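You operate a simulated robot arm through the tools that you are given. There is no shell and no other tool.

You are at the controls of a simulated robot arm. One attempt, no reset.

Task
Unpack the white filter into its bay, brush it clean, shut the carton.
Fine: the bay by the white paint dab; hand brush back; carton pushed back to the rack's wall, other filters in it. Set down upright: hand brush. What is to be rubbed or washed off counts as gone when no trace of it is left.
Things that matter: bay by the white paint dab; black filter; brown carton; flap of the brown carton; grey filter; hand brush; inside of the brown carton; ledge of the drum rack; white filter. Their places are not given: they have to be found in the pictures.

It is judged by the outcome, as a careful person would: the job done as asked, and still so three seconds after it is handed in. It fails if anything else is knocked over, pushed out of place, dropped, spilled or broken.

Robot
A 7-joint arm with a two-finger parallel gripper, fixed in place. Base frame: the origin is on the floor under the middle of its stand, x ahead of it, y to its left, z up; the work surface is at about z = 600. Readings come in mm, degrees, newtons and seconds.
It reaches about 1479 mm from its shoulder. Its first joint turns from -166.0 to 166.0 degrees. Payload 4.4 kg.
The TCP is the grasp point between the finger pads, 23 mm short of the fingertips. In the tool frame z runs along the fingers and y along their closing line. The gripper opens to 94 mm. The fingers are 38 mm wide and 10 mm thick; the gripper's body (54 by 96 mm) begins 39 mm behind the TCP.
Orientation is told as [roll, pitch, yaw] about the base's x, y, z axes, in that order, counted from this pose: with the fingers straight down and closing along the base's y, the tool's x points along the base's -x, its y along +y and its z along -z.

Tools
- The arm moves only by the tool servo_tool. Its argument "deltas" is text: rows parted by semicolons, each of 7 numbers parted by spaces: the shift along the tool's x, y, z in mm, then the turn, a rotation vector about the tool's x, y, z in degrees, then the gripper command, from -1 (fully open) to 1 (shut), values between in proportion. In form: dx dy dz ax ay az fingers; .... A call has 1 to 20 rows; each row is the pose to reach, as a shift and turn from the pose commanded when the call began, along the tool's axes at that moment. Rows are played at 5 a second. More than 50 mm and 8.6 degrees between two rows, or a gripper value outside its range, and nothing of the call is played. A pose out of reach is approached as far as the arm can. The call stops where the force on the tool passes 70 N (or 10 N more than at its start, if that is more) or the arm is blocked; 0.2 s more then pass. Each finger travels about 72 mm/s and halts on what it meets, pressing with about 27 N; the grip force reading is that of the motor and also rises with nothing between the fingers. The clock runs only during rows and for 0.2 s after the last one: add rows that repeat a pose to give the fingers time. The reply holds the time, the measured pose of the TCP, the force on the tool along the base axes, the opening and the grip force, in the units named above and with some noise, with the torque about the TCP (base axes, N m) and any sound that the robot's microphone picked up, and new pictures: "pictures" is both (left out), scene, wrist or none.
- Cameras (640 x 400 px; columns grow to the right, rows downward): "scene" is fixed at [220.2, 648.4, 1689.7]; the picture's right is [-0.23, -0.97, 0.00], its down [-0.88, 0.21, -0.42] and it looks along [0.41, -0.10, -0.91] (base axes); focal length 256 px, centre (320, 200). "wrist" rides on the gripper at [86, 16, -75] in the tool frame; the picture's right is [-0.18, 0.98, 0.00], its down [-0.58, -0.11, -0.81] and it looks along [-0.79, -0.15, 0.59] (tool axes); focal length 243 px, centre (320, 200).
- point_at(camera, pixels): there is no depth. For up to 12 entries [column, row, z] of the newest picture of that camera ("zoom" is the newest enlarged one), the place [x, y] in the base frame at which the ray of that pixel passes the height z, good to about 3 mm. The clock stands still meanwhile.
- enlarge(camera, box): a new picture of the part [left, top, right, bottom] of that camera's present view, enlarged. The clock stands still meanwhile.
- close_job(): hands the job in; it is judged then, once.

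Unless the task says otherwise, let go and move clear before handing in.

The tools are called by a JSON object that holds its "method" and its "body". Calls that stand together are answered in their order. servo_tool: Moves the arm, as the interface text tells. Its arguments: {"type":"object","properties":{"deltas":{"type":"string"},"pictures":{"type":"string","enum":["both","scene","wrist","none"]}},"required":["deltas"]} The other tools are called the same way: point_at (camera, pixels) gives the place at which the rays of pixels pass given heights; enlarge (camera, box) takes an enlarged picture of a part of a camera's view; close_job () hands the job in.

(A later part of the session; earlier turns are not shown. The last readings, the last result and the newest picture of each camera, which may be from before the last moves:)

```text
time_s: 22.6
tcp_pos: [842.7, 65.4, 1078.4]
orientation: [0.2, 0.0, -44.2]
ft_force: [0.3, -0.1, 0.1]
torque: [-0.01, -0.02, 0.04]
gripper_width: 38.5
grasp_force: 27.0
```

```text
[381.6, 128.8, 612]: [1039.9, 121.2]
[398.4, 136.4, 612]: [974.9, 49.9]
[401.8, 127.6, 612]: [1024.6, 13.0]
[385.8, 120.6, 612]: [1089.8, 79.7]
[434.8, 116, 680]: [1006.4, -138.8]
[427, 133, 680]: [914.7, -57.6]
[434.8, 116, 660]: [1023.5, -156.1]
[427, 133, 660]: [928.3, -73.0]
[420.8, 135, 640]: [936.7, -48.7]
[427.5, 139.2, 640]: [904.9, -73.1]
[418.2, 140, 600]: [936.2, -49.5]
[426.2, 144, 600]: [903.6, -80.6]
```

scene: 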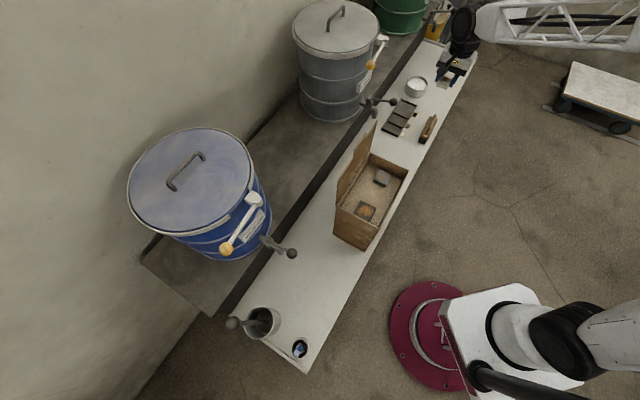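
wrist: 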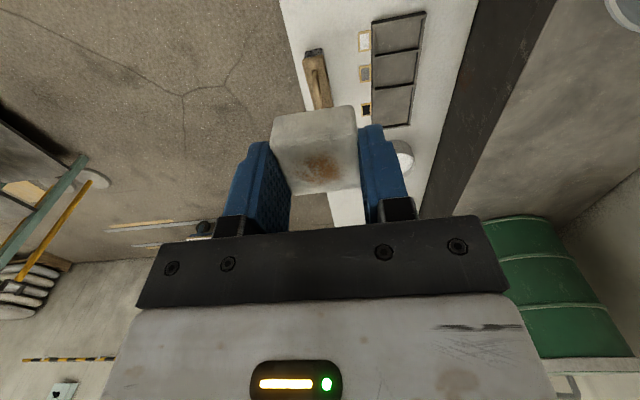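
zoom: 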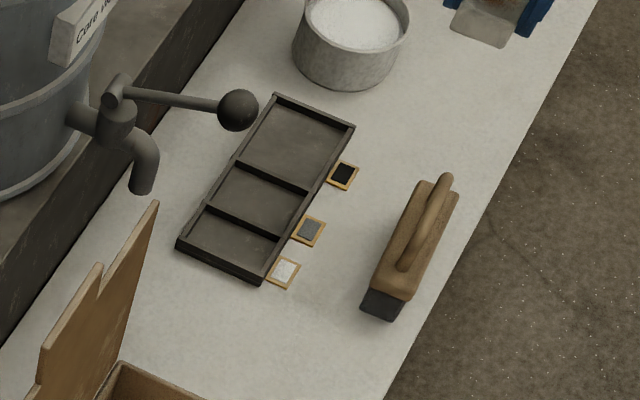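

Both cameras agree on the white bay: centre ≈ (1031,65), with about 56 × 90 mm clear inside. I'll carry the filter over it and stop well above for a check.

{"method": "servo_tool", "body": {"deltas": "-40 10 20 0 0 0 1; -80 25 40 0 0 0 1; -110 55 60 0 0 0 1; -135.4 85 80 0 0 0 1; -135.4 115 110 0 0 0 1; -135.4 130.7 150 0 0 0 1; -135.4 130.7 195 0 0 0 1; -135.4 130.7 240 0 0 0 1; -135.4 130.7 285 0 0 0 1; -135.4 130.7 330 0 0 0 1; -135.4 130.7 330 0 0 0 1", "pictures": "both"}}

```text
time_s: 25.0
tcp_pos: [1034.7, 67.0, 750.0]
orientation: [0.1, 0.0, -44.2]
ft_force: [0.9, -0.1, 0.4]
torque: [-0.01, 0.01, -0.01]
gripper_width: 38.8
grasp_force: 27.1
```

scene: 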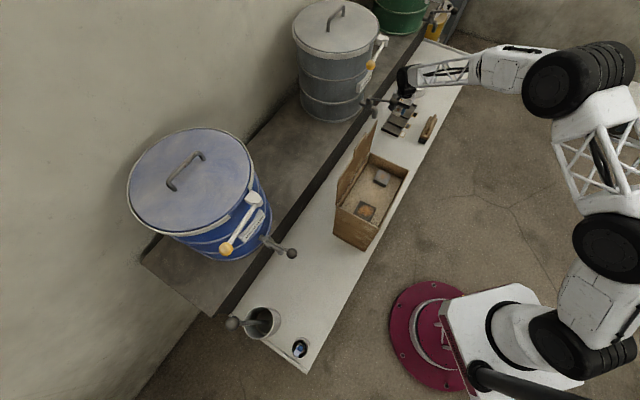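
wrist: 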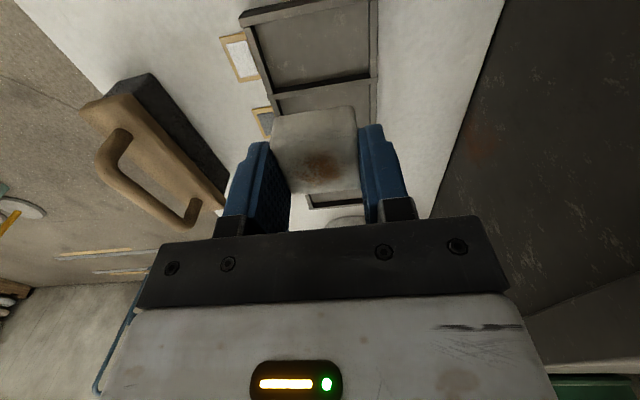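

The bay centre sits at wrist (317,45), just where it should be for a straight descent. I'll lower to just above the tray floor.

{"method": "servo_tool", "body": {"deltas": "0 -1.5 35 0 0 0 1; 0 -3 70 0 0 0 1; 0 -3 90 0 0 0 1; 0 -3 102 0 0 0 1; 0 -3 102 0 0 0 1", "pictures": "both"}}

```text
time_s: 26.2
tcp_pos: [1033.9, 64.0, 646.3]
orientation: [0.1, 0.1, -44.2]
ft_force: [-0.5, 0.1, 0.0]
torque: [0.03, 0.0, 0.02]
gripper_width: 38.5
grasp_force: 27.5
```

scene: 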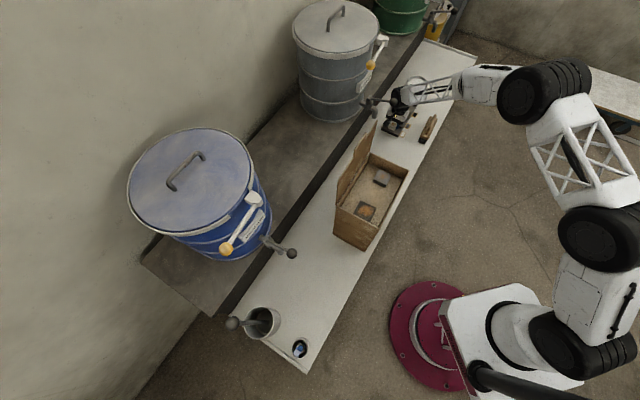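
wrist: 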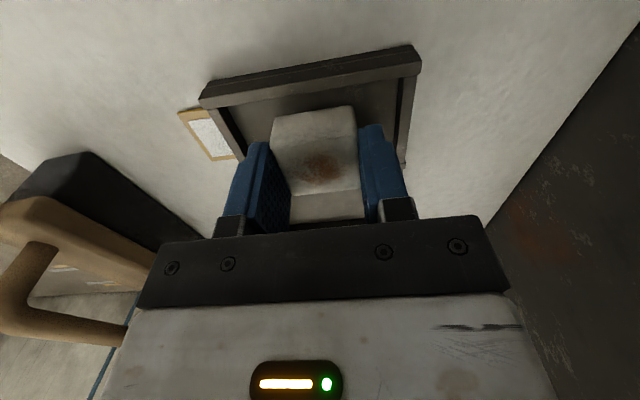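

Filter is over the bay with no contact yet. I'll ease down in small steps.

{"method": "servo_tool", "body": {"deltas": "0 0 3 0 0 0 1; 0 0 6 0 0 0 1; 0 0 8 0 0 0 1; 0 0 8 0 0 0 1", "pictures": "none"}}

{"method": "enlarge", "body": {"camera": "scene", "box": [380, 80, 440, 140]}}

```text
time_s: 27.2
tcp_pos: [1032.3, 64.5, 638.8]
orientation: [0.0, 0.0, -44.2]
ft_force: [-0.1, -0.3, -0.2]
torque: [0.0, 0.0, -0.01]
gripper_width: 38.2
grasp_force: 26.6
```

```text
6.67 times, centred on (410, 110) of scene
```

zoom: 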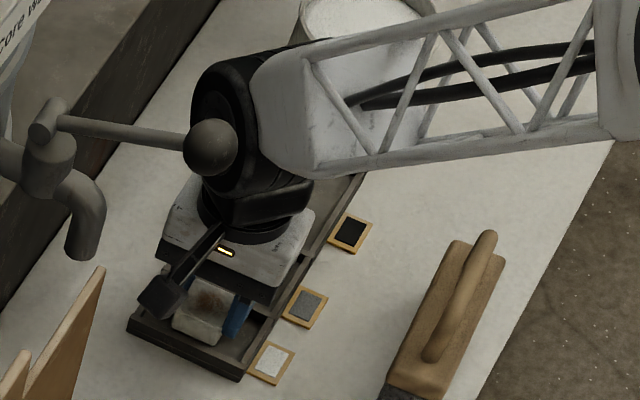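

Still no contact at 638.8. Continue in 2 mm steps.

{"method": "servo_tool", "body": {"deltas": "0 0 2 0 0 0 1; 0 0 4 0 0 0 1; 0 0 4 0 0 0 1", "pictures": "none"}}

```text
time_s: 28.0
tcp_pos: [1034.8, 64.1, 636.1]
orientation: [0.2, 0.0, -44.1]
ft_force: [-3.0, -1.8, 19.7]
torque: [-0.01, 0.13, -0.04]
gripper_width: 38.5
grasp_force: 26.6
```

Contact (19.7 N up): the filter is on the bay floor. I'll open just enough to release and lift straight off.

{"method": "servo_tool", "body": {"deltas": "0 0 -1 0 0 0 0; 0 0 -1 0 0 0 -0.06; 0 0 -1 0 0 0 -0.06; 0 0 -15 0 0 0 -0.06; 0 0 -40 0 0 0 -0.06; 0 0 -80 0 0 0 -0.06; 0 0 -110 0 0 0 -0.06; 0 0 -110 0 0 0 -0.06", "pictures": "both"}}

```text
time_s: 29.8
tcp_pos: [1032.0, 64.6, 746.4]
orientation: [0.0, 0.0, -44.2]
ft_force: [-0.1, 0.8, -0.8]
torque: [-0.04, 0.0, -0.04]
gripper_width: 49.8
grasp_force: 0.1
```

scene: 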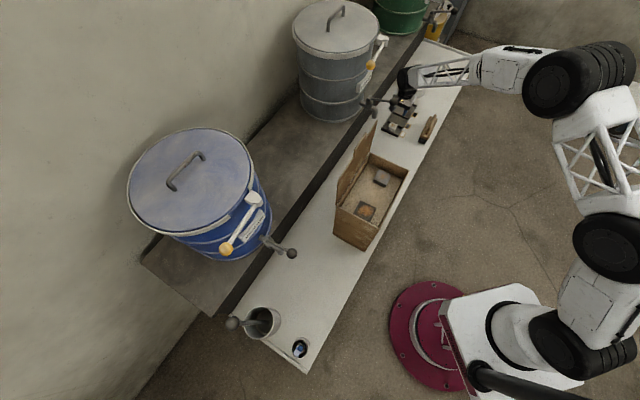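
wrist: 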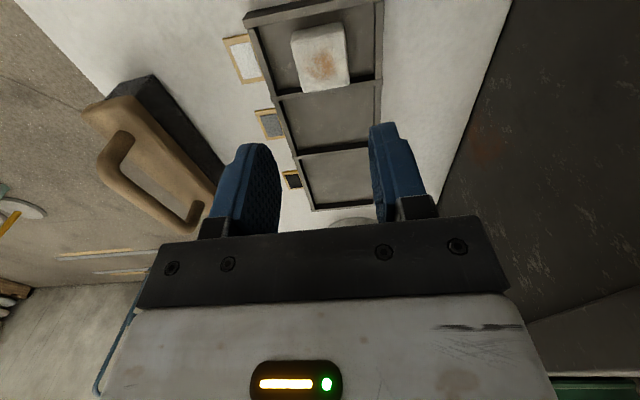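

The white filter now sits in the bay next to the white dab (wrist (322,58)). I'll examine it and the brush closely.

{"method": "enlarge", "body": {"camera": "wrist", "box": [230, 0, 400, 110]}}

{"method": "enlarge", "body": {"camera": "wrist", "box": [60, 50, 260, 260]}}

{"method": "enlarge", "body": {"camera": "scene", "box": [375, 95, 445, 150]}}

```text
3.64 times, centred on (315, 55) of wrist
```

zoom: 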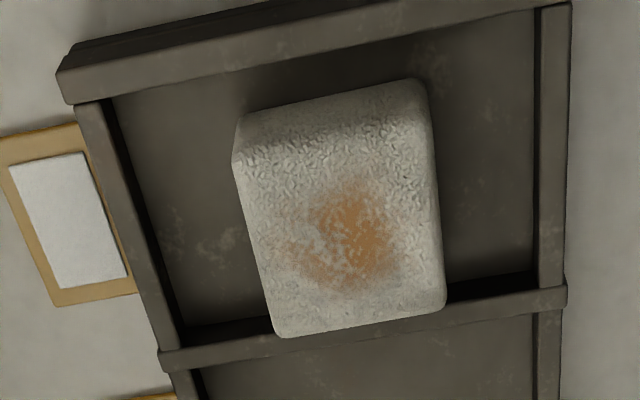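

```text
1.90 times, centred on (160, 155) of wrist
```

zoom: 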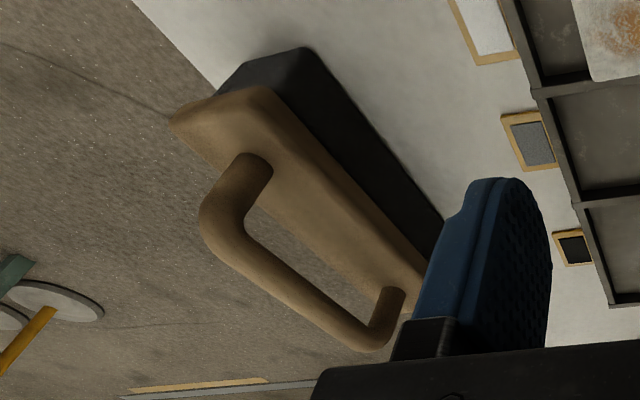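

```text
7.27 times, centred on (410, 122) of scene
```

zoom: 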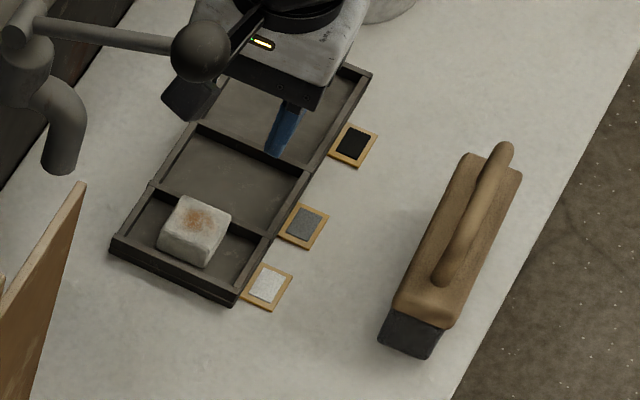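

The filter is seated in its bay with the orange stain on top. Next I'll hover over the brush (D-handle on top, bristles down) to measure it.

{"method": "servo_tool", "body": {"deltas": "-10 -35 -30 0 0 0 -0.06; -20 -75 -55 0 0 0 -0.2; -30 -115 -80 0 0 0 -0.2; -35 -150 -90 0 0 0 -0.2; -35 -168 -90 0 0 0 -0.2; -35 -168 -90 0 0 0 -0.2", "pictures": "both"}}

{"method": "enlarge", "body": {"camera": "wrist", "box": [240, 0, 400, 160]}}

{"method": "enlarge", "body": {"camera": "scene", "box": [400, 95, 455, 150]}}

```text
time_s: 31.2
tcp_pos: [939.7, -78.4, 836.8]
orientation: [0.0, 0.0, -44.2]
ft_force: [-1.0, -0.2, -0.8]
torque: [0.0, -0.03, 0.0]
gripper_width: 56.6
grasp_force: 0.0
```

scene: 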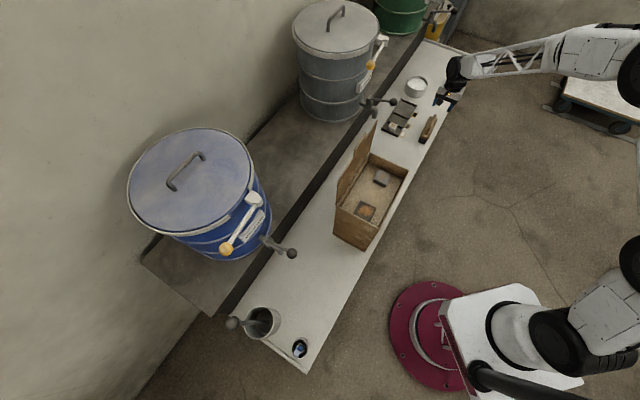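
wrist: 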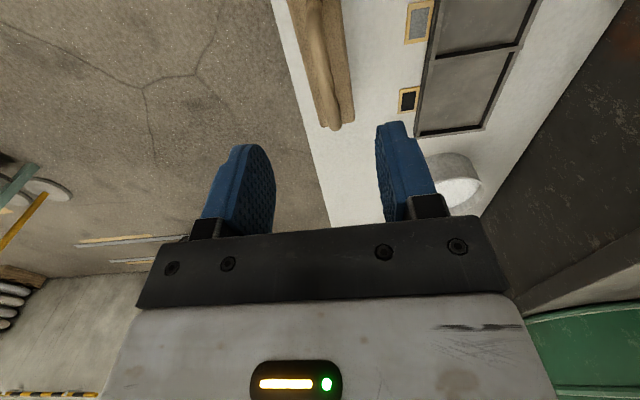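

```text
2.50 times, centred on (320, 80) of wrist
```

zoom: 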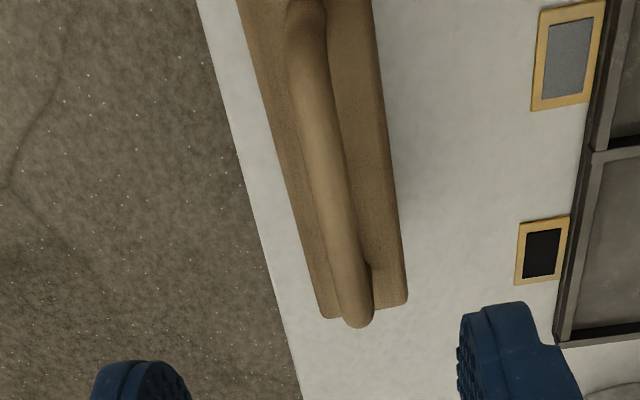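

```text
7.27 times, centred on (428, 122) of scene
```

zoom: 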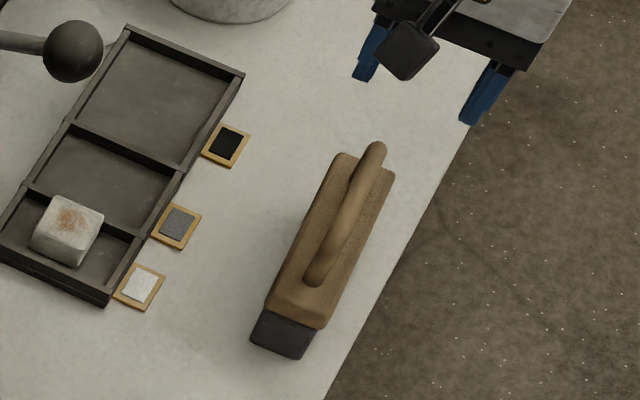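

I'll triangulate the handle ends and the block from these two views.

{"method": "point_at", "body": {"camera": "wrist", "pixels": [[335.2, 125, 660], [335.2, 125, 690], [314.4, 6, 660], [314.4, 6, 690], [320, 127, 630], [355, 120, 630], [320, 127, 650], [355, 120, 650]]}}

{"method": "point_at", "body": {"camera": "scene", "pixels": [[435.6, 115.1, 660], [435.6, 115.1, 690], [427.3, 133, 660], [427.3, 133, 690], [431.2, 115.8, 630], [438.2, 118.3, 630], [431.2, 115.8, 650], [438.2, 118.3, 650], [420.9, 136.5, 640], [428.5, 139.3, 640], [418.4, 140.2, 600], [425.5, 143.4, 600]]}}

```text
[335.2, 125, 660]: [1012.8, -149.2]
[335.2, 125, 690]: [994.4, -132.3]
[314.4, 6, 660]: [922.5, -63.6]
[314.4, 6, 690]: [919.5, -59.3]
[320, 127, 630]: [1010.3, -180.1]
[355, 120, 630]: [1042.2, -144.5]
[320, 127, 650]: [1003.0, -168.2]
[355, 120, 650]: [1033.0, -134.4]
```

```text
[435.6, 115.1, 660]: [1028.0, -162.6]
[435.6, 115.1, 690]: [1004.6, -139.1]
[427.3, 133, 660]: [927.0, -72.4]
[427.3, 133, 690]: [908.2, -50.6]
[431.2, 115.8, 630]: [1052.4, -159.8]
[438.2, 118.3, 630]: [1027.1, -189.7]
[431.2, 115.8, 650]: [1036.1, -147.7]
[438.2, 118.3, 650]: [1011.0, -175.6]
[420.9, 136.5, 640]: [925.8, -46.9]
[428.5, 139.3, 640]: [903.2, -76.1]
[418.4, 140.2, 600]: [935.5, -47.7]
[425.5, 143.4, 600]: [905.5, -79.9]
```

The brush handle rod runs along the ledge at t≈598, z≈686, centred near s≈752, with the block top at about z≈652. I'll lower the fingers astride the rod's middle.

{"method": "servo_tool", "body": {"deltas": "-10 0 40 0 0 0 -0.2; -20 0 80 0 0 0 -0.2; -23.6 0 110 0 0 0 -0.2; -23.6 0 130 0 0 0 -0.2; -23.6 0 130 0 0 0 -0.2", "pictures": "both"}}

{"method": "enlarge", "body": {"camera": "scene", "box": [400, 85, 470, 150]}}

```text
time_s: 32.4
tcp_pos: [955.5, -95.3, 707.6]
orientation: [0.1, 0.1, -44.1]
ft_force: [0.2, 0.4, 0.4]
torque: [0.02, -0.01, 0.01]
gripper_width: 56.4
grasp_force: 0.1
```

scene: 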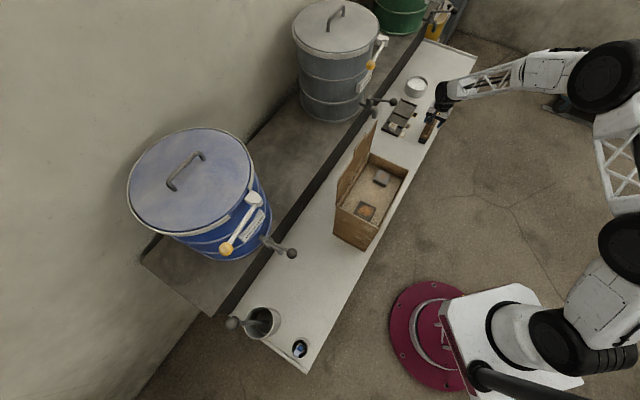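
wrist: 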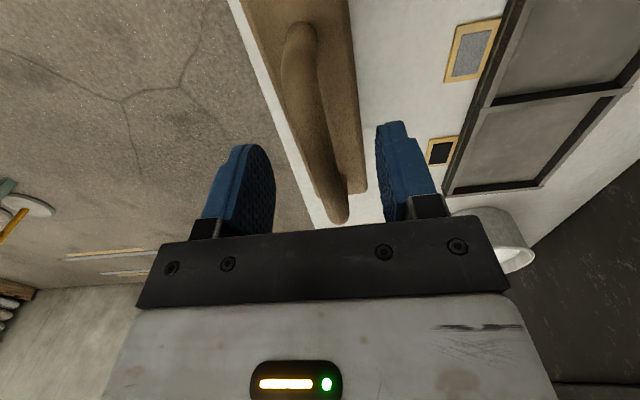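

```text
6.15 times, centred on (435, 118) of scene
```

zoom: 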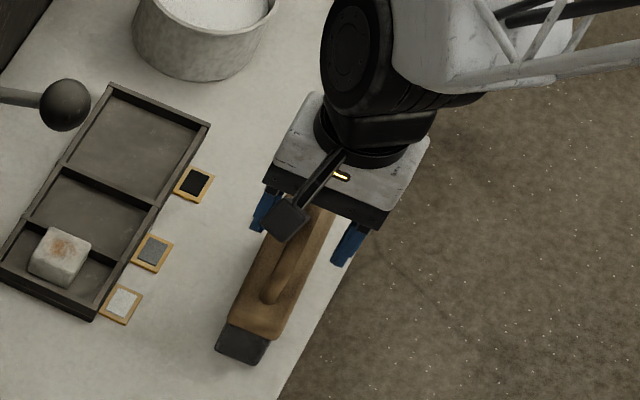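

The rod passes right between the pads (wrist (320,150)). Lowering the last ~22 mm and closing.

{"method": "servo_tool", "body": {"deltas": "0 0 10 0 0 0 -0.2; 0 0 18 0 0 0 -0.2; 0 0 22 0 0 0 -0.2; 0 0 22 0 0 0 -0.2; 0 0 22 0 0 0 0.4; 0 0 22 0 0 0 1; 0 0 22 0 0 0 1; 0 0 22 0 0 0 1", "pictures": "both"}}

```text
time_s: 34.2
tcp_pos: [954.3, -96.7, 685.0]
orientation: [0.1, 0.0, -44.1]
ft_force: [0.8, -0.7, 0.1]
torque: [-0.07, -0.08, 0.05]
gripper_width: 13.6
grasp_force: 27.3
```

scene: 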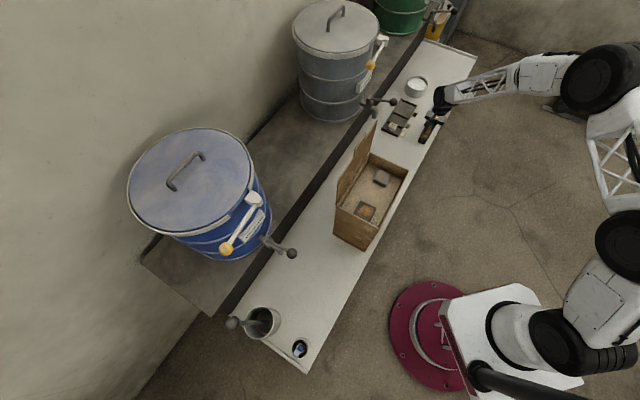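
wrist: 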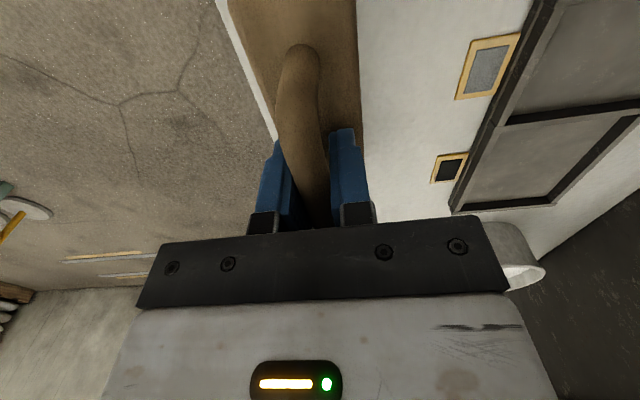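

The rod is gripped (13.6 mm). I'll lift the brush straight up and check it hangs level.

{"method": "servo_tool", "body": {"deltas": "0 0 -5 0 0 0 1; 0 0 -20 0 0 0 1; 0 0 -50 0 0 0 1; 0 0 -80 0 0 0 1; 0 0 -80 0 0 0 1", "pictures": "both"}}

{"method": "enlarge", "body": {"camera": "scene", "box": [380, 85, 460, 150]}}

```text
time_s: 35.4
tcp_pos: [955.4, -96.9, 767.9]
orientation: [0.1, -0.1, -44.2]
ft_force: [-0.3, 0.0, -1.6]
torque: [-0.01, -0.01, -0.03]
gripper_width: 13.5
grasp_force: 26.5
```

scene: 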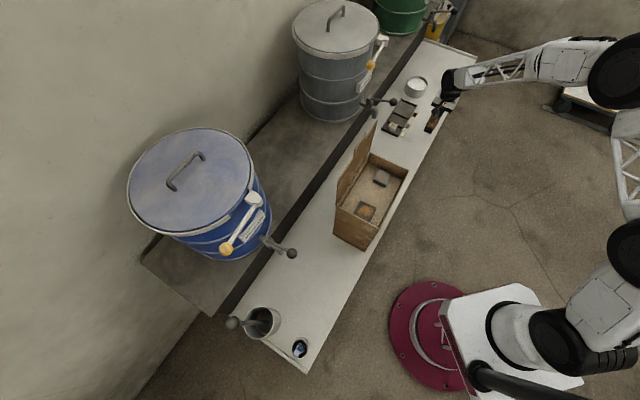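
wrist: 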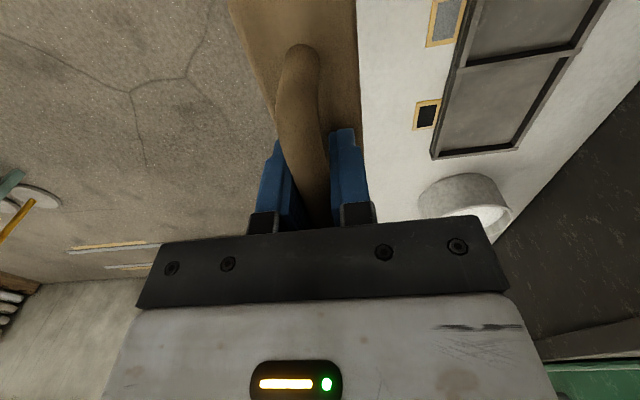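

```text
6.15 times, centred on (420, 118) of scene
```

zoom: 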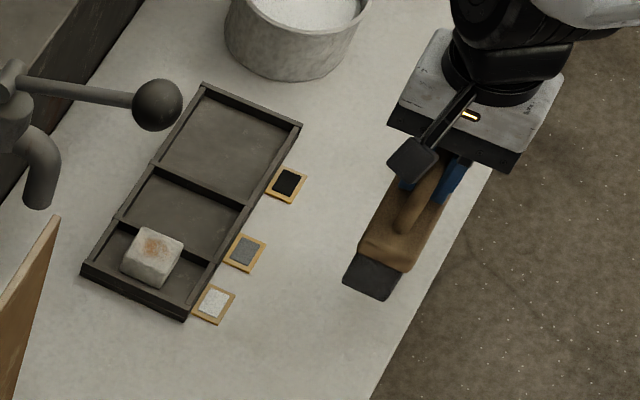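

The brush is held level and weighs little. I'll pin down the filter's exact spot in the bay before moving the brush over it.

{"method": "enlarge", "body": {"camera": "scene", "box": [378, 108, 408, 142]}}

```text
11.76 times, centred on (393, 125) of scene
```

zoom: 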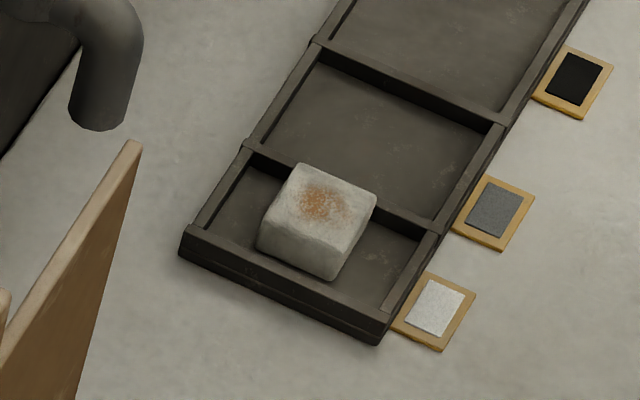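

{"method": "point_at", "body": {"camera": "zoom", "pixels": [[258, 250, 604], [333, 280, 604], [300, 165, 632], [377, 193, 632], [345, 240, 632], [267, 215, 632], [180, 232, 612], [382, 322, 612], [245, 145, 612], [438, 234, 612]]}}

```text
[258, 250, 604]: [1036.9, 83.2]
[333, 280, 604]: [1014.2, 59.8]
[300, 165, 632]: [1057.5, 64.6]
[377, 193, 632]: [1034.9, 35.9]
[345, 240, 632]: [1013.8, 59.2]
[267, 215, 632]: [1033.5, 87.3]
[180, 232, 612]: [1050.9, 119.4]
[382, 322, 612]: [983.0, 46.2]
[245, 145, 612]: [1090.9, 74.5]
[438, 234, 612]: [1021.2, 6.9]
```

The filter's top is at z≈632, centred at (1035,62). I'll bring the brush over it with bristles ~18 mm above.

{"method": "servo_tool", "body": {"deltas": "15 40 0 0 0 0 1; 30 80 0 0 0 0 1; 45 120 0 0 0 0 1; 53.5 155 0 0 0 0 1; 53.5 169 10 0 0 0 1; 53.5 169 32 0 0 0 1; 53.5 169 32 0 0 0 1", "pictures": "both"}}

{"method": "enlarge", "body": {"camera": "scene", "box": [368, 88, 428, 148]}}

```text
time_s: 37.0
tcp_pos: [1035.7, 62.8, 730.5]
orientation: [0.1, -0.1, -44.1]
ft_force: [-0.3, 0.0, -2.4]
torque: [0.03, 0.0, -0.01]
gripper_width: 13.7
grasp_force: 26.7
```

scene: 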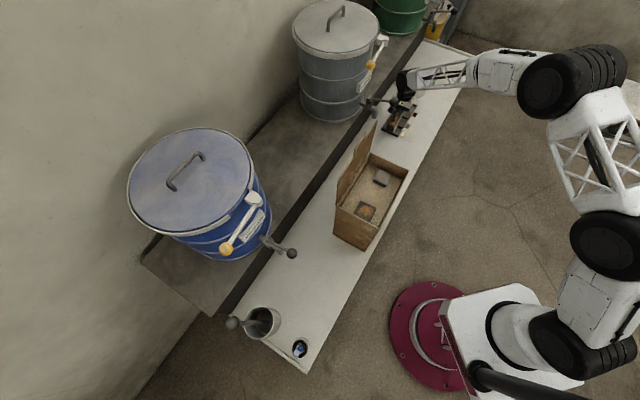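
wrist: 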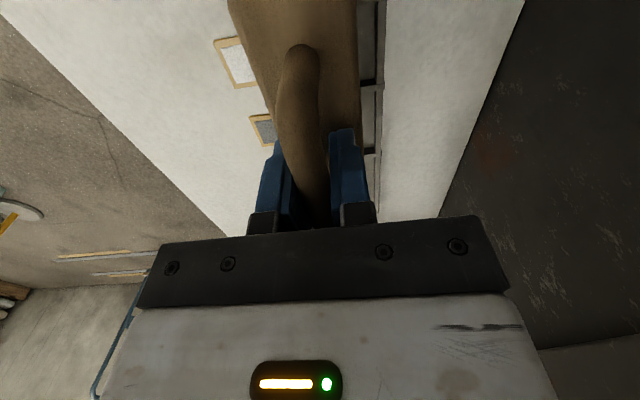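

```text
6.67 times, centred on (398, 118) of scene
```

zoom: 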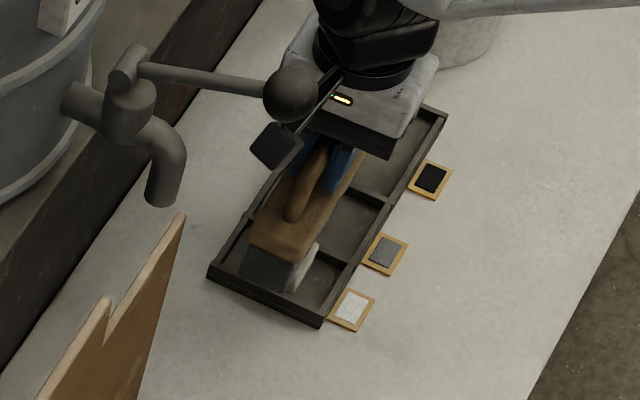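

The filter's front part is visible to the right of the bristles (zoom (305,268)), so I need the bristle footprint relative to the filter.

{"method": "enlarge", "body": {"camera": "scene", "box": [380, 110, 410, 140]}}

```text
13.33 times, centred on (395, 125) of scene
```

zoom: 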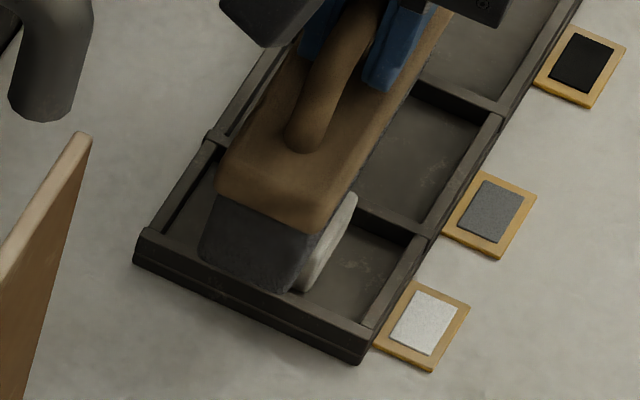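

{"method": "point_at", "body": {"camera": "zoom", "pixels": [[200, 252, 646], [290, 293, 646], [200, 252, 643], [290, 293, 643], [355, 192, 632], [312, 270, 632], [300, 290, 604], [218, 190, 697], [318, 232, 697]]}}

```text
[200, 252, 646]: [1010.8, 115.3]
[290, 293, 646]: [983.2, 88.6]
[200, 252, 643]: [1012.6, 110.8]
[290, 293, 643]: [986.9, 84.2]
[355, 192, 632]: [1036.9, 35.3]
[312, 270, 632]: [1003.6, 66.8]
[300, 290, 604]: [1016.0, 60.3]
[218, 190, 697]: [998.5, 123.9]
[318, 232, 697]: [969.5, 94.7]
```

Bristles span t ≈ 749–786, matching the filter's 747–784, so the brush is well aligned. Lowering gently toward contact.

{"method": "servo_tool", "body": {"deltas": "0 0 5 0 0 0 1; 0 0 9 0 0 0 1; 0 0 11 0 0 0 1; 0 0 11 0 0 0 1", "pictures": "none"}}

```text
time_s: 38.0
tcp_pos: [1036.8, 63.3, 720.0]
orientation: [0.2, 0.0, -44.3]
ft_force: [0.1, 0.1, -1.8]
torque: [0.0, 0.01, -0.02]
gripper_width: 13.2
grasp_force: 26.9
```

{"method": "servo_tool", "body": {"deltas": "0 0 2 0 0 0 1; 0 0 3 0 0 0 1; 0 0 3 0 0 0 1", "pictures": "none"}}

```text
time_s: 38.8
tcp_pos: [1038.3, 64.1, 716.1]
orientation: [0.1, 0.0, -44.2]
ft_force: [-0.6, 0.3, -1.4]
torque: [0.0, 0.02, 0.0]
gripper_width: 13.5
grasp_force: 27.1
```

Not touching yet at 716. Continuing in 1 mm steps.

{"method": "servo_tool", "body": {"deltas": "0 0 1 0 0 0 1; 0 0 2 0 0 0 1; 0 0 2 0 0 0 1", "pictures": "none"}}

```text
time_s: 39.6
tcp_pos: [1036.5, 63.8, 716.4]
orientation: [0.1, 0.0, -44.2]
ft_force: [0.1, 0.7, -1.2]
torque: [0.03, -0.01, 0.0]
gripper_width: 13.6
grasp_force: 27.3
```

{"method": "servo_tool", "body": {"deltas": "0 0 1 0 0 0 1; 0 0 2 0 0 0 1; 0 0 2 0 0 0 1", "pictures": "none"}}

```text
time_s: 40.4
tcp_pos: [1037.4, 62.7, 714.9]
orientation: [0.1, 0.0, -44.2]
ft_force: [0.3, 0.7, 2.5]
torque: [0.04, 0.03, -0.02]
gripper_width: 13.5
grasp_force: 27.2
```

Bristles now touch (about 4 N net). I'll do gentle back-and-forth strokes across the filter top.

{"method": "servo_tool", "body": {"deltas": "0 5 0.4 0 0 0 1; 0 10 0.4 0 0 0 1; 0 15 0.4 0 0 0 1; 0 10 0.4 0 0 0 1; 0 5 0.4 0 0 0 1; 0 0 0.4 0 0 0 1; 0 -5 0.4 0 0 0 1; 0 -10 0.4 0 0 0 1; 0 -15 0.4 0 0 0 1; 0 -10 0.4 0 0 0 1; 0 -5 0.4 0 0 0 1; 0 0 0.4 0 0 0 1; 0 5 0.4 0 0 0 1; 0 10 0.4 0 0 0 1; 0 15 0.4 0 0 0 1; 0 10 0.4 0 0 0 1; 0 5 0.4 0 0 0 1; 0 0 0.4 0 0 0 1", "pictures": "both"}}

{"method": "enlarge", "body": {"camera": "scene", "box": [380, 105, 412, 140]}}

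```text
time_s: 44.2
tcp_pos: [1036.8, 60.6, 713.8]
orientation: [0.2, 0.0, -44.2]
ft_force: [-0.1, 1.0, 0.6]
torque: [0.04, -0.03, 0.01]
gripper_width: 13.5
grasp_force: 26.8
```

scene: 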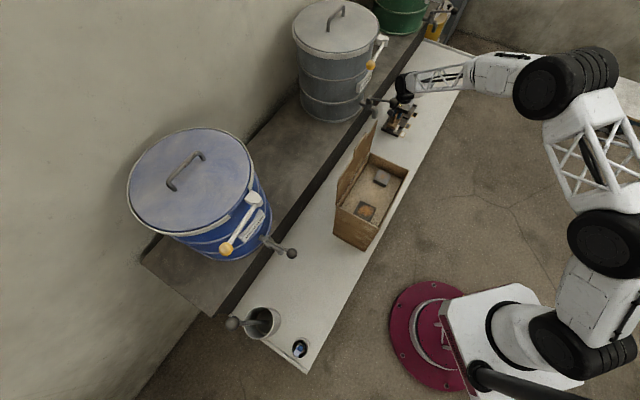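
wrist: 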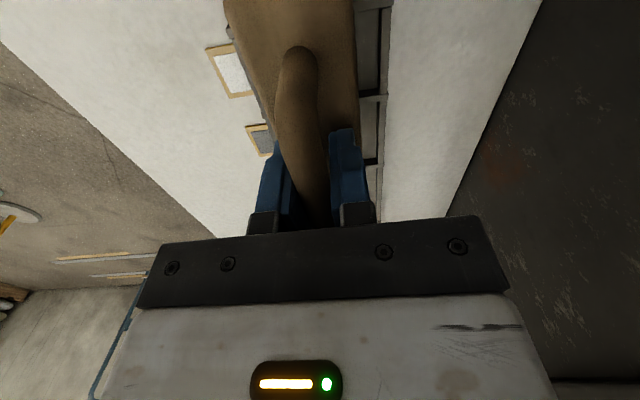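

```text
11.43 times, centred on (396, 122) of scene
```

zoom: 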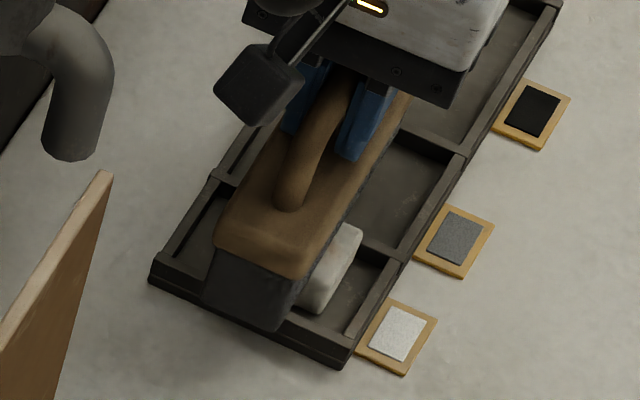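

The filter has shifted a little toward the front of the bay and something faint orange remains at zoom (350,238). I'll lift and move aside to inspect the result.

{"method": "servo_tool", "body": {"deltas": "0 0 -15 0 0 0 1; 0 0 -40 0 0 0 1; 0 -30 -60 0 0 0 1; 0 -70 -70 0 0 0 1; 0 -100 -70 0 0 0 1; 0 -100 -70 0 0 0 1", "pictures": "both"}}

{"method": "enlarge", "body": {"camera": "scene", "box": [380, 108, 410, 142]}}

```text
time_s: 45.6
tcp_pos: [966.7, -10.3, 783.6]
orientation: [0.0, 0.0, -44.2]
ft_force: [0.2, -0.8, -1.0]
torque: [0.02, 0.0, 0.03]
gripper_width: 13.2
grasp_force: 26.4
```

scene: 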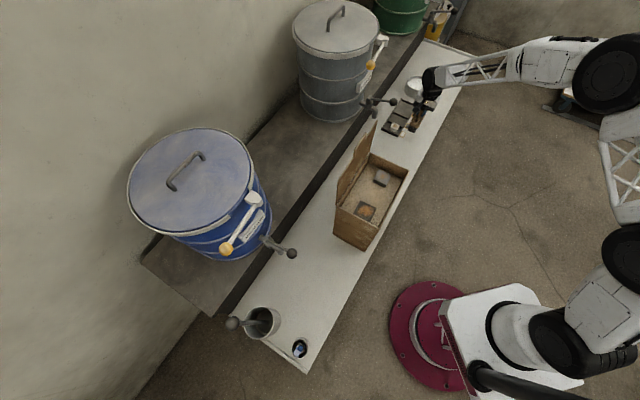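
wrist: 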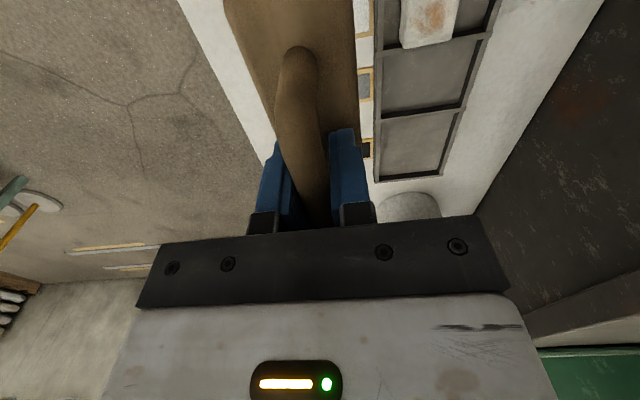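

```text
11.76 times, centred on (395, 125) of scene
```

zoom: 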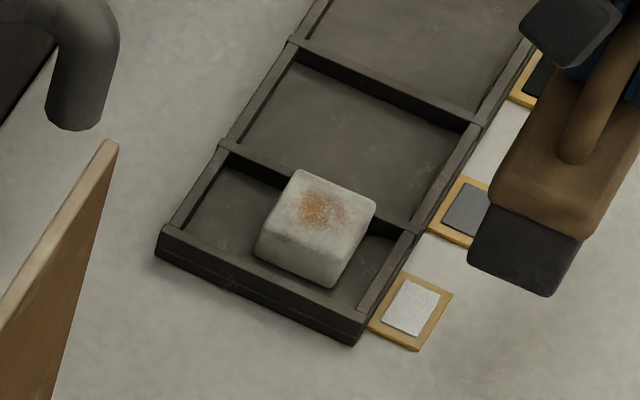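

Most of the stain is still there because the filter slid with the brush across the bay. Next I'll stroke along the ledge direction, where the bay walls hold the filter; first I'll locate it again.

{"method": "point_at", "body": {"camera": "zoom", "pixels": [[300, 171, 632], [376, 203, 632], [341, 247, 632], [265, 216, 632], [256, 252, 604], [332, 286, 604], [322, 209, 632]]}}

{"method": "enlarge", "body": {"camera": "wrist", "box": [360, 0, 500, 100]}}

```text
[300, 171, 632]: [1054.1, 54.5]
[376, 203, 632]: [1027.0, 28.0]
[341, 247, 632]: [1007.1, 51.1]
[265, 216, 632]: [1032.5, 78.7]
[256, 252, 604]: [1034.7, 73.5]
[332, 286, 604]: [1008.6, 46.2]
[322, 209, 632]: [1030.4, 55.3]
```

```text
4.00 times, centred on (430, 50) of wrist
```

zoom: 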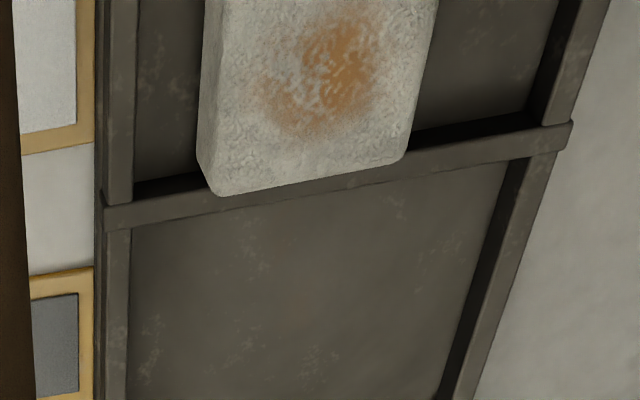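

The stain centre is at (1030,55) now. I'll set the brush back over it and press slightly harder.

{"method": "servo_tool", "body": {"deltas": "0 40 0 0 0 0 1; 0 80 15 0 0 0 1; 0 89 45 0 0 0 1; 0 89 62 0 0 0 1; 0 89 67 0 0 0 1; 0 89 69 0 0 0 1; 0 89 69 0 0 0 1", "pictures": "none"}}

```text
time_s: 47.2
tcp_pos: [1029.0, 53.6, 714.0]
orientation: [0.1, 0.0, -44.1]
ft_force: [0.1, -0.5, -1.0]
torque: [0.01, -0.01, 0.01]
gripper_width: 13.3
grasp_force: 26.8
```

{"method": "servo_tool", "body": {"deltas": "0 0 1 0 0 0 1; 0 0 2 0 0 0 1; 0 0 2 0 0 0 1", "pictures": "none"}}

```text
time_s: 48.0
tcp_pos: [1030.0, 53.6, 713.2]
orientation: [0.1, -0.1, -44.2]
ft_force: [0.5, 0.1, 10.3]
torque: [0.03, 0.01, 0.01]
gripper_width: 13.6
grasp_force: 27.1
```

Net press is about 12 N now. Stroking along the ledge direction with the bay walls holding the filter.

{"method": "servo_tool", "body": {"deltas": "7 0 0 0 0 0 1; 14 0 0 0 0 0 1; 21 0 0 0 0 0 1; 14 0 0 0 0 0 1; 7 0 0 0 0 0 1; 0 0 0 0 0 0 1; -7 0 0 0 0 0 1; -14 0 0 0 0 0 1; -21 0 0 0 0 0 1; -14 0 0 0 0 0 1; -7 0 0 0 0 0 1; 0 0 0 0 0 0 1; 7 0 0 0 0 0 1; 14 0 0 0 0 0 1; 21 0 0 0 0 0 1; 14 0 0 0 0 0 1; 7 0 0 0 0 0 1; 0 0 0 0 0 0 1", "pictures": "both"}}

{"method": "enlarge", "body": {"camera": "scene", "box": [380, 105, 412, 140]}}

```text
time_s: 51.8
tcp_pos: [1030.3, 54.4, 711.9]
orientation: [0.0, -0.1, -44.2]
ft_force: [-1.2, 1.8, 4.0]
torque: [0.16, 0.14, -0.02]
gripper_width: 13.5
grasp_force: 26.6
```

scene: 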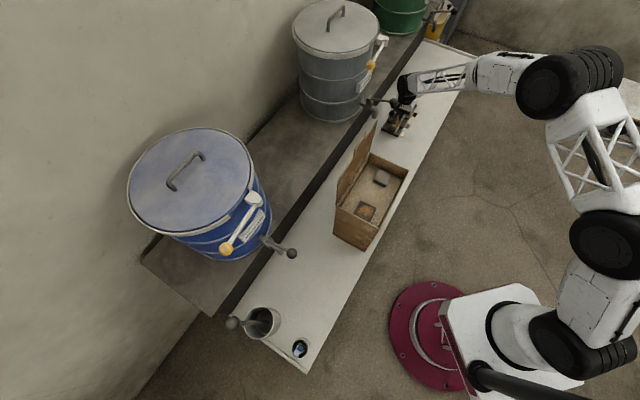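
wrist: 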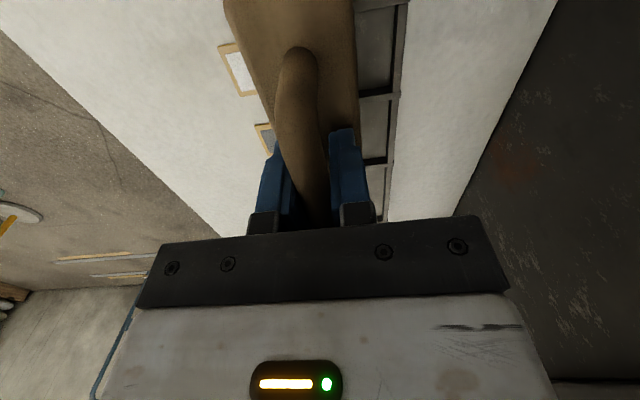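

```text
11.43 times, centred on (396, 122) of scene
```

zoom: 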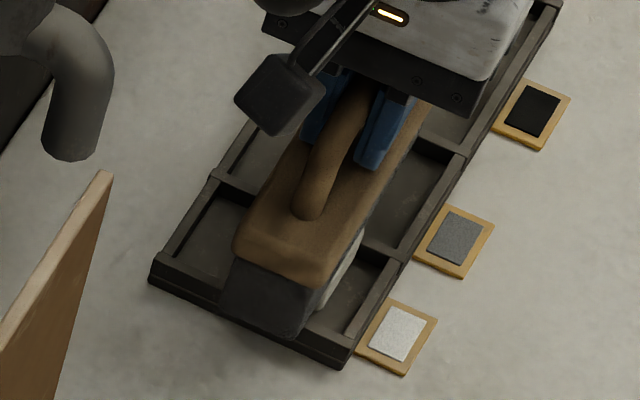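

Stroking held steady. I'll lift and look at how much of the stain is left.

{"method": "servo_tool", "body": {"deltas": "0 0 -15 0 0 0 1; 0 0 -40 0 0 0 1; 0 -30 -60 0 0 0 1; 0 -70 -65 0 0 0 1; 0 -90 -65 0 0 0 1; 0 -90 -65 0 0 0 1", "pictures": "both"}}

{"method": "enlarge", "body": {"camera": "scene", "box": [380, 108, 410, 142]}}

{"method": "enlarge", "body": {"camera": "wrist", "box": [360, 0, 500, 100]}}

```text
time_s: 53.2
tcp_pos: [966.8, -13.7, 775.5]
orientation: [0.1, -0.1, -44.3]
ft_force: [-0.9, -0.6, -1.4]
torque: [0.01, 0.02, 0.0]
gripper_width: 13.5
grasp_force: 27.2
```

scene: 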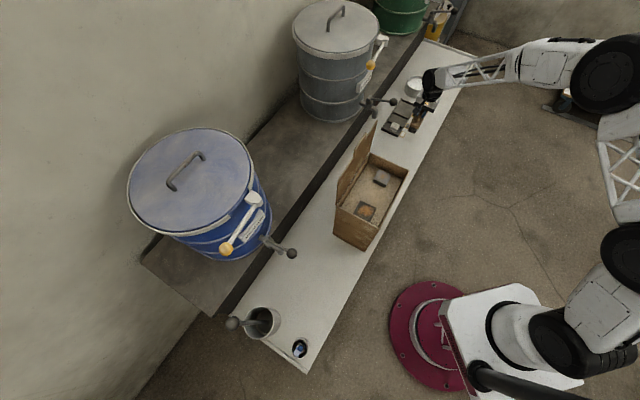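
wrist: 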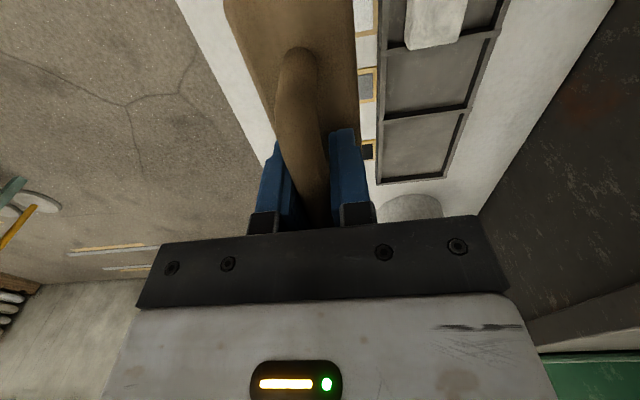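

```text
11.76 times, centred on (395, 125) of scene
```

zoom: 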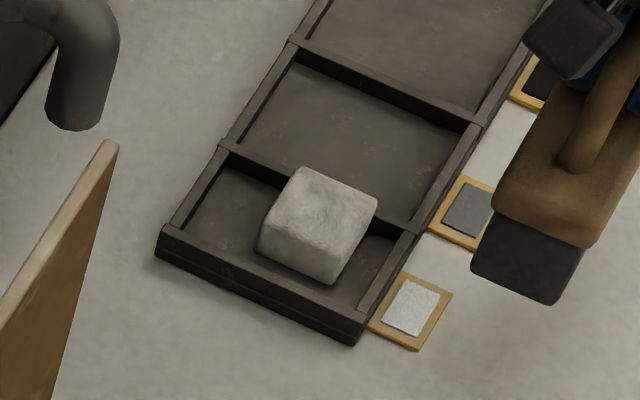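

```text
4.00 times, centred on (430, 50) of wrist
```

zoom: 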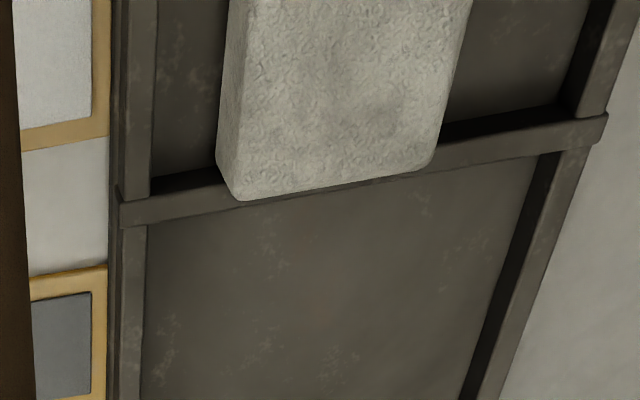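

The orange stain appears gone. I'll double-check with tighter zooms, because no trace may remain.

{"method": "enlarge", "body": {"camera": "scene", "box": [386, 118, 402, 134]}}

{"method": "enlarge", "body": {"camera": "wrist", "box": [400, 0, 480, 50]}}

```text
16.00 times, centred on (394, 126) of scene
```

zoom: 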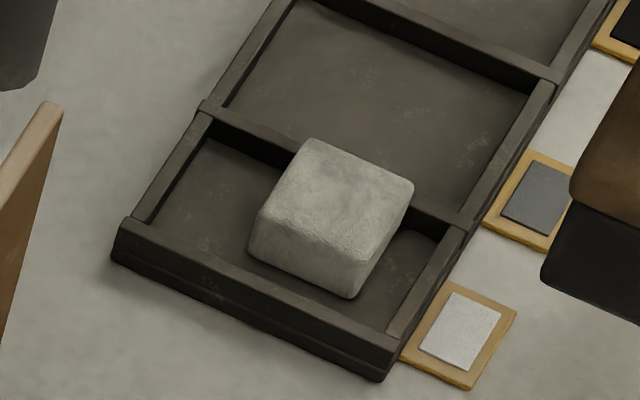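

```text
8.00 times, centred on (440, 25) of wrist
```

zoom: 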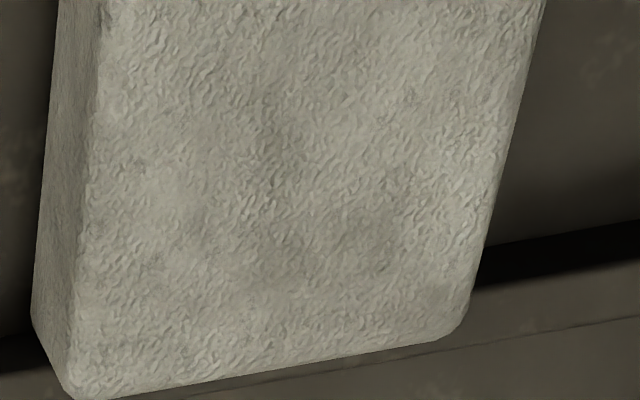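

The filter is clean and flat in its bay. Now I'll take the brush back to where it stood: TCP ≈ (954.7,−96.5), z ≈ 685.

{"method": "servo_tool", "body": {"deltas": "-15 -20 0 0 0 0 1; -30 -42 0 0 0 0 1; -49 -68 0 0 0 0 1; -49 -68 30 0 0 0 1; -49 -68 60 0 0 0 1; -49 -68 80 0 0 0 1; -49 -68 80 0 0 0 1", "pictures": "both"}}

{"method": "enlarge", "body": {"camera": "scene", "box": [400, 95, 455, 150]}}

```text
time_s: 54.8
tcp_pos: [954.9, -93.1, 697.5]
orientation: [0.1, 0.1, -44.2]
ft_force: [0.4, 0.5, -1.3]
torque: [0.02, -0.03, 0.03]
gripper_width: 13.3
grasp_force: 27.3
```

scene: 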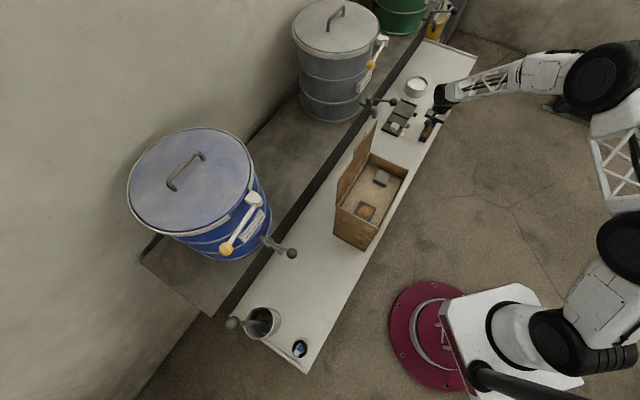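
wrist: 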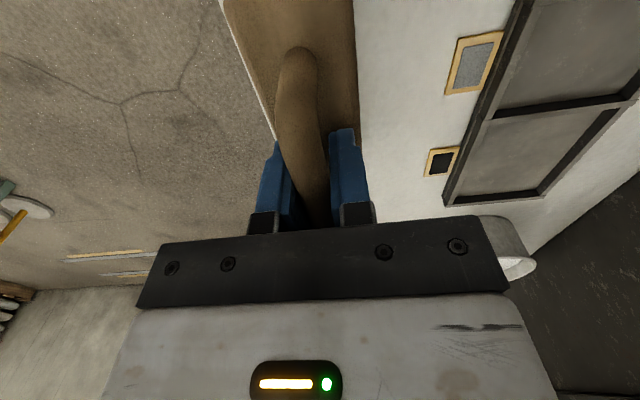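

```text
7.27 times, centred on (428, 122) of scene
```

zoom: 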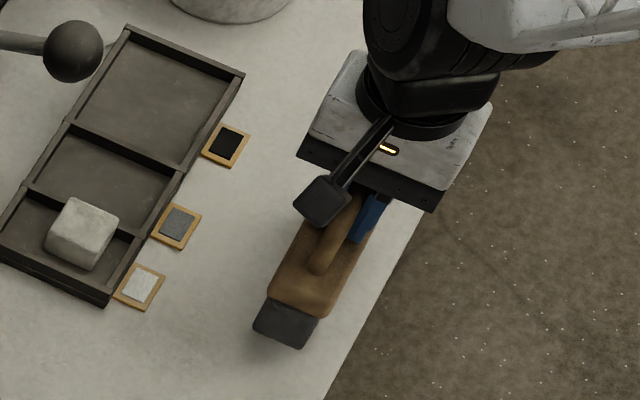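

The brush is directly over its original footprint. Lowering the last ~12 mm carefully.

{"method": "servo_tool", "body": {"deltas": "0 -1 5 0 0 0 1; 0 -2 9 0 0 0 1; 0 -2 11 0 0 0 1; 0 -2 11 0 0 0 1", "pictures": "none"}}

```text
time_s: 55.8
tcp_pos: [953.8, -94.3, 688.3]
orientation: [0.2, 0.0, -44.3]
ft_force: [0.8, -0.5, -1.1]
torque: [0.05, -0.01, -0.01]
gripper_width: 13.2
grasp_force: 27.1
```

{"method": "servo_tool", "body": {"deltas": "0 0 1.5 0 0 0 1; 0 0 3 0 0 0 1; 0 0 3 0 0 0 1", "pictures": "none"}}

```text
time_s: 56.6
tcp_pos: [952.8, -94.1, 683.9]
orientation: [0.1, 0.1, -44.2]
ft_force: [0.2, -0.1, -1.5]
torque: [-0.02, 0.02, 0.02]
gripper_width: 13.6
grasp_force: 26.9
```

{"method": "servo_tool", "body": {"deltas": "0 0 1 0 0 0 1; 0 0 2 0 0 0 1; 0 0 2 0 0 0 1", "pictures": "none"}}

```text
time_s: 57.4
tcp_pos: [953.0, -94.7, 683.4]
orientation: [0.1, -0.2, -44.2]
ft_force: [-2.0, 4.3, 12.2]
torque: [0.02, 0.02, -0.01]
gripper_width: 13.5
grasp_force: 26.7
```

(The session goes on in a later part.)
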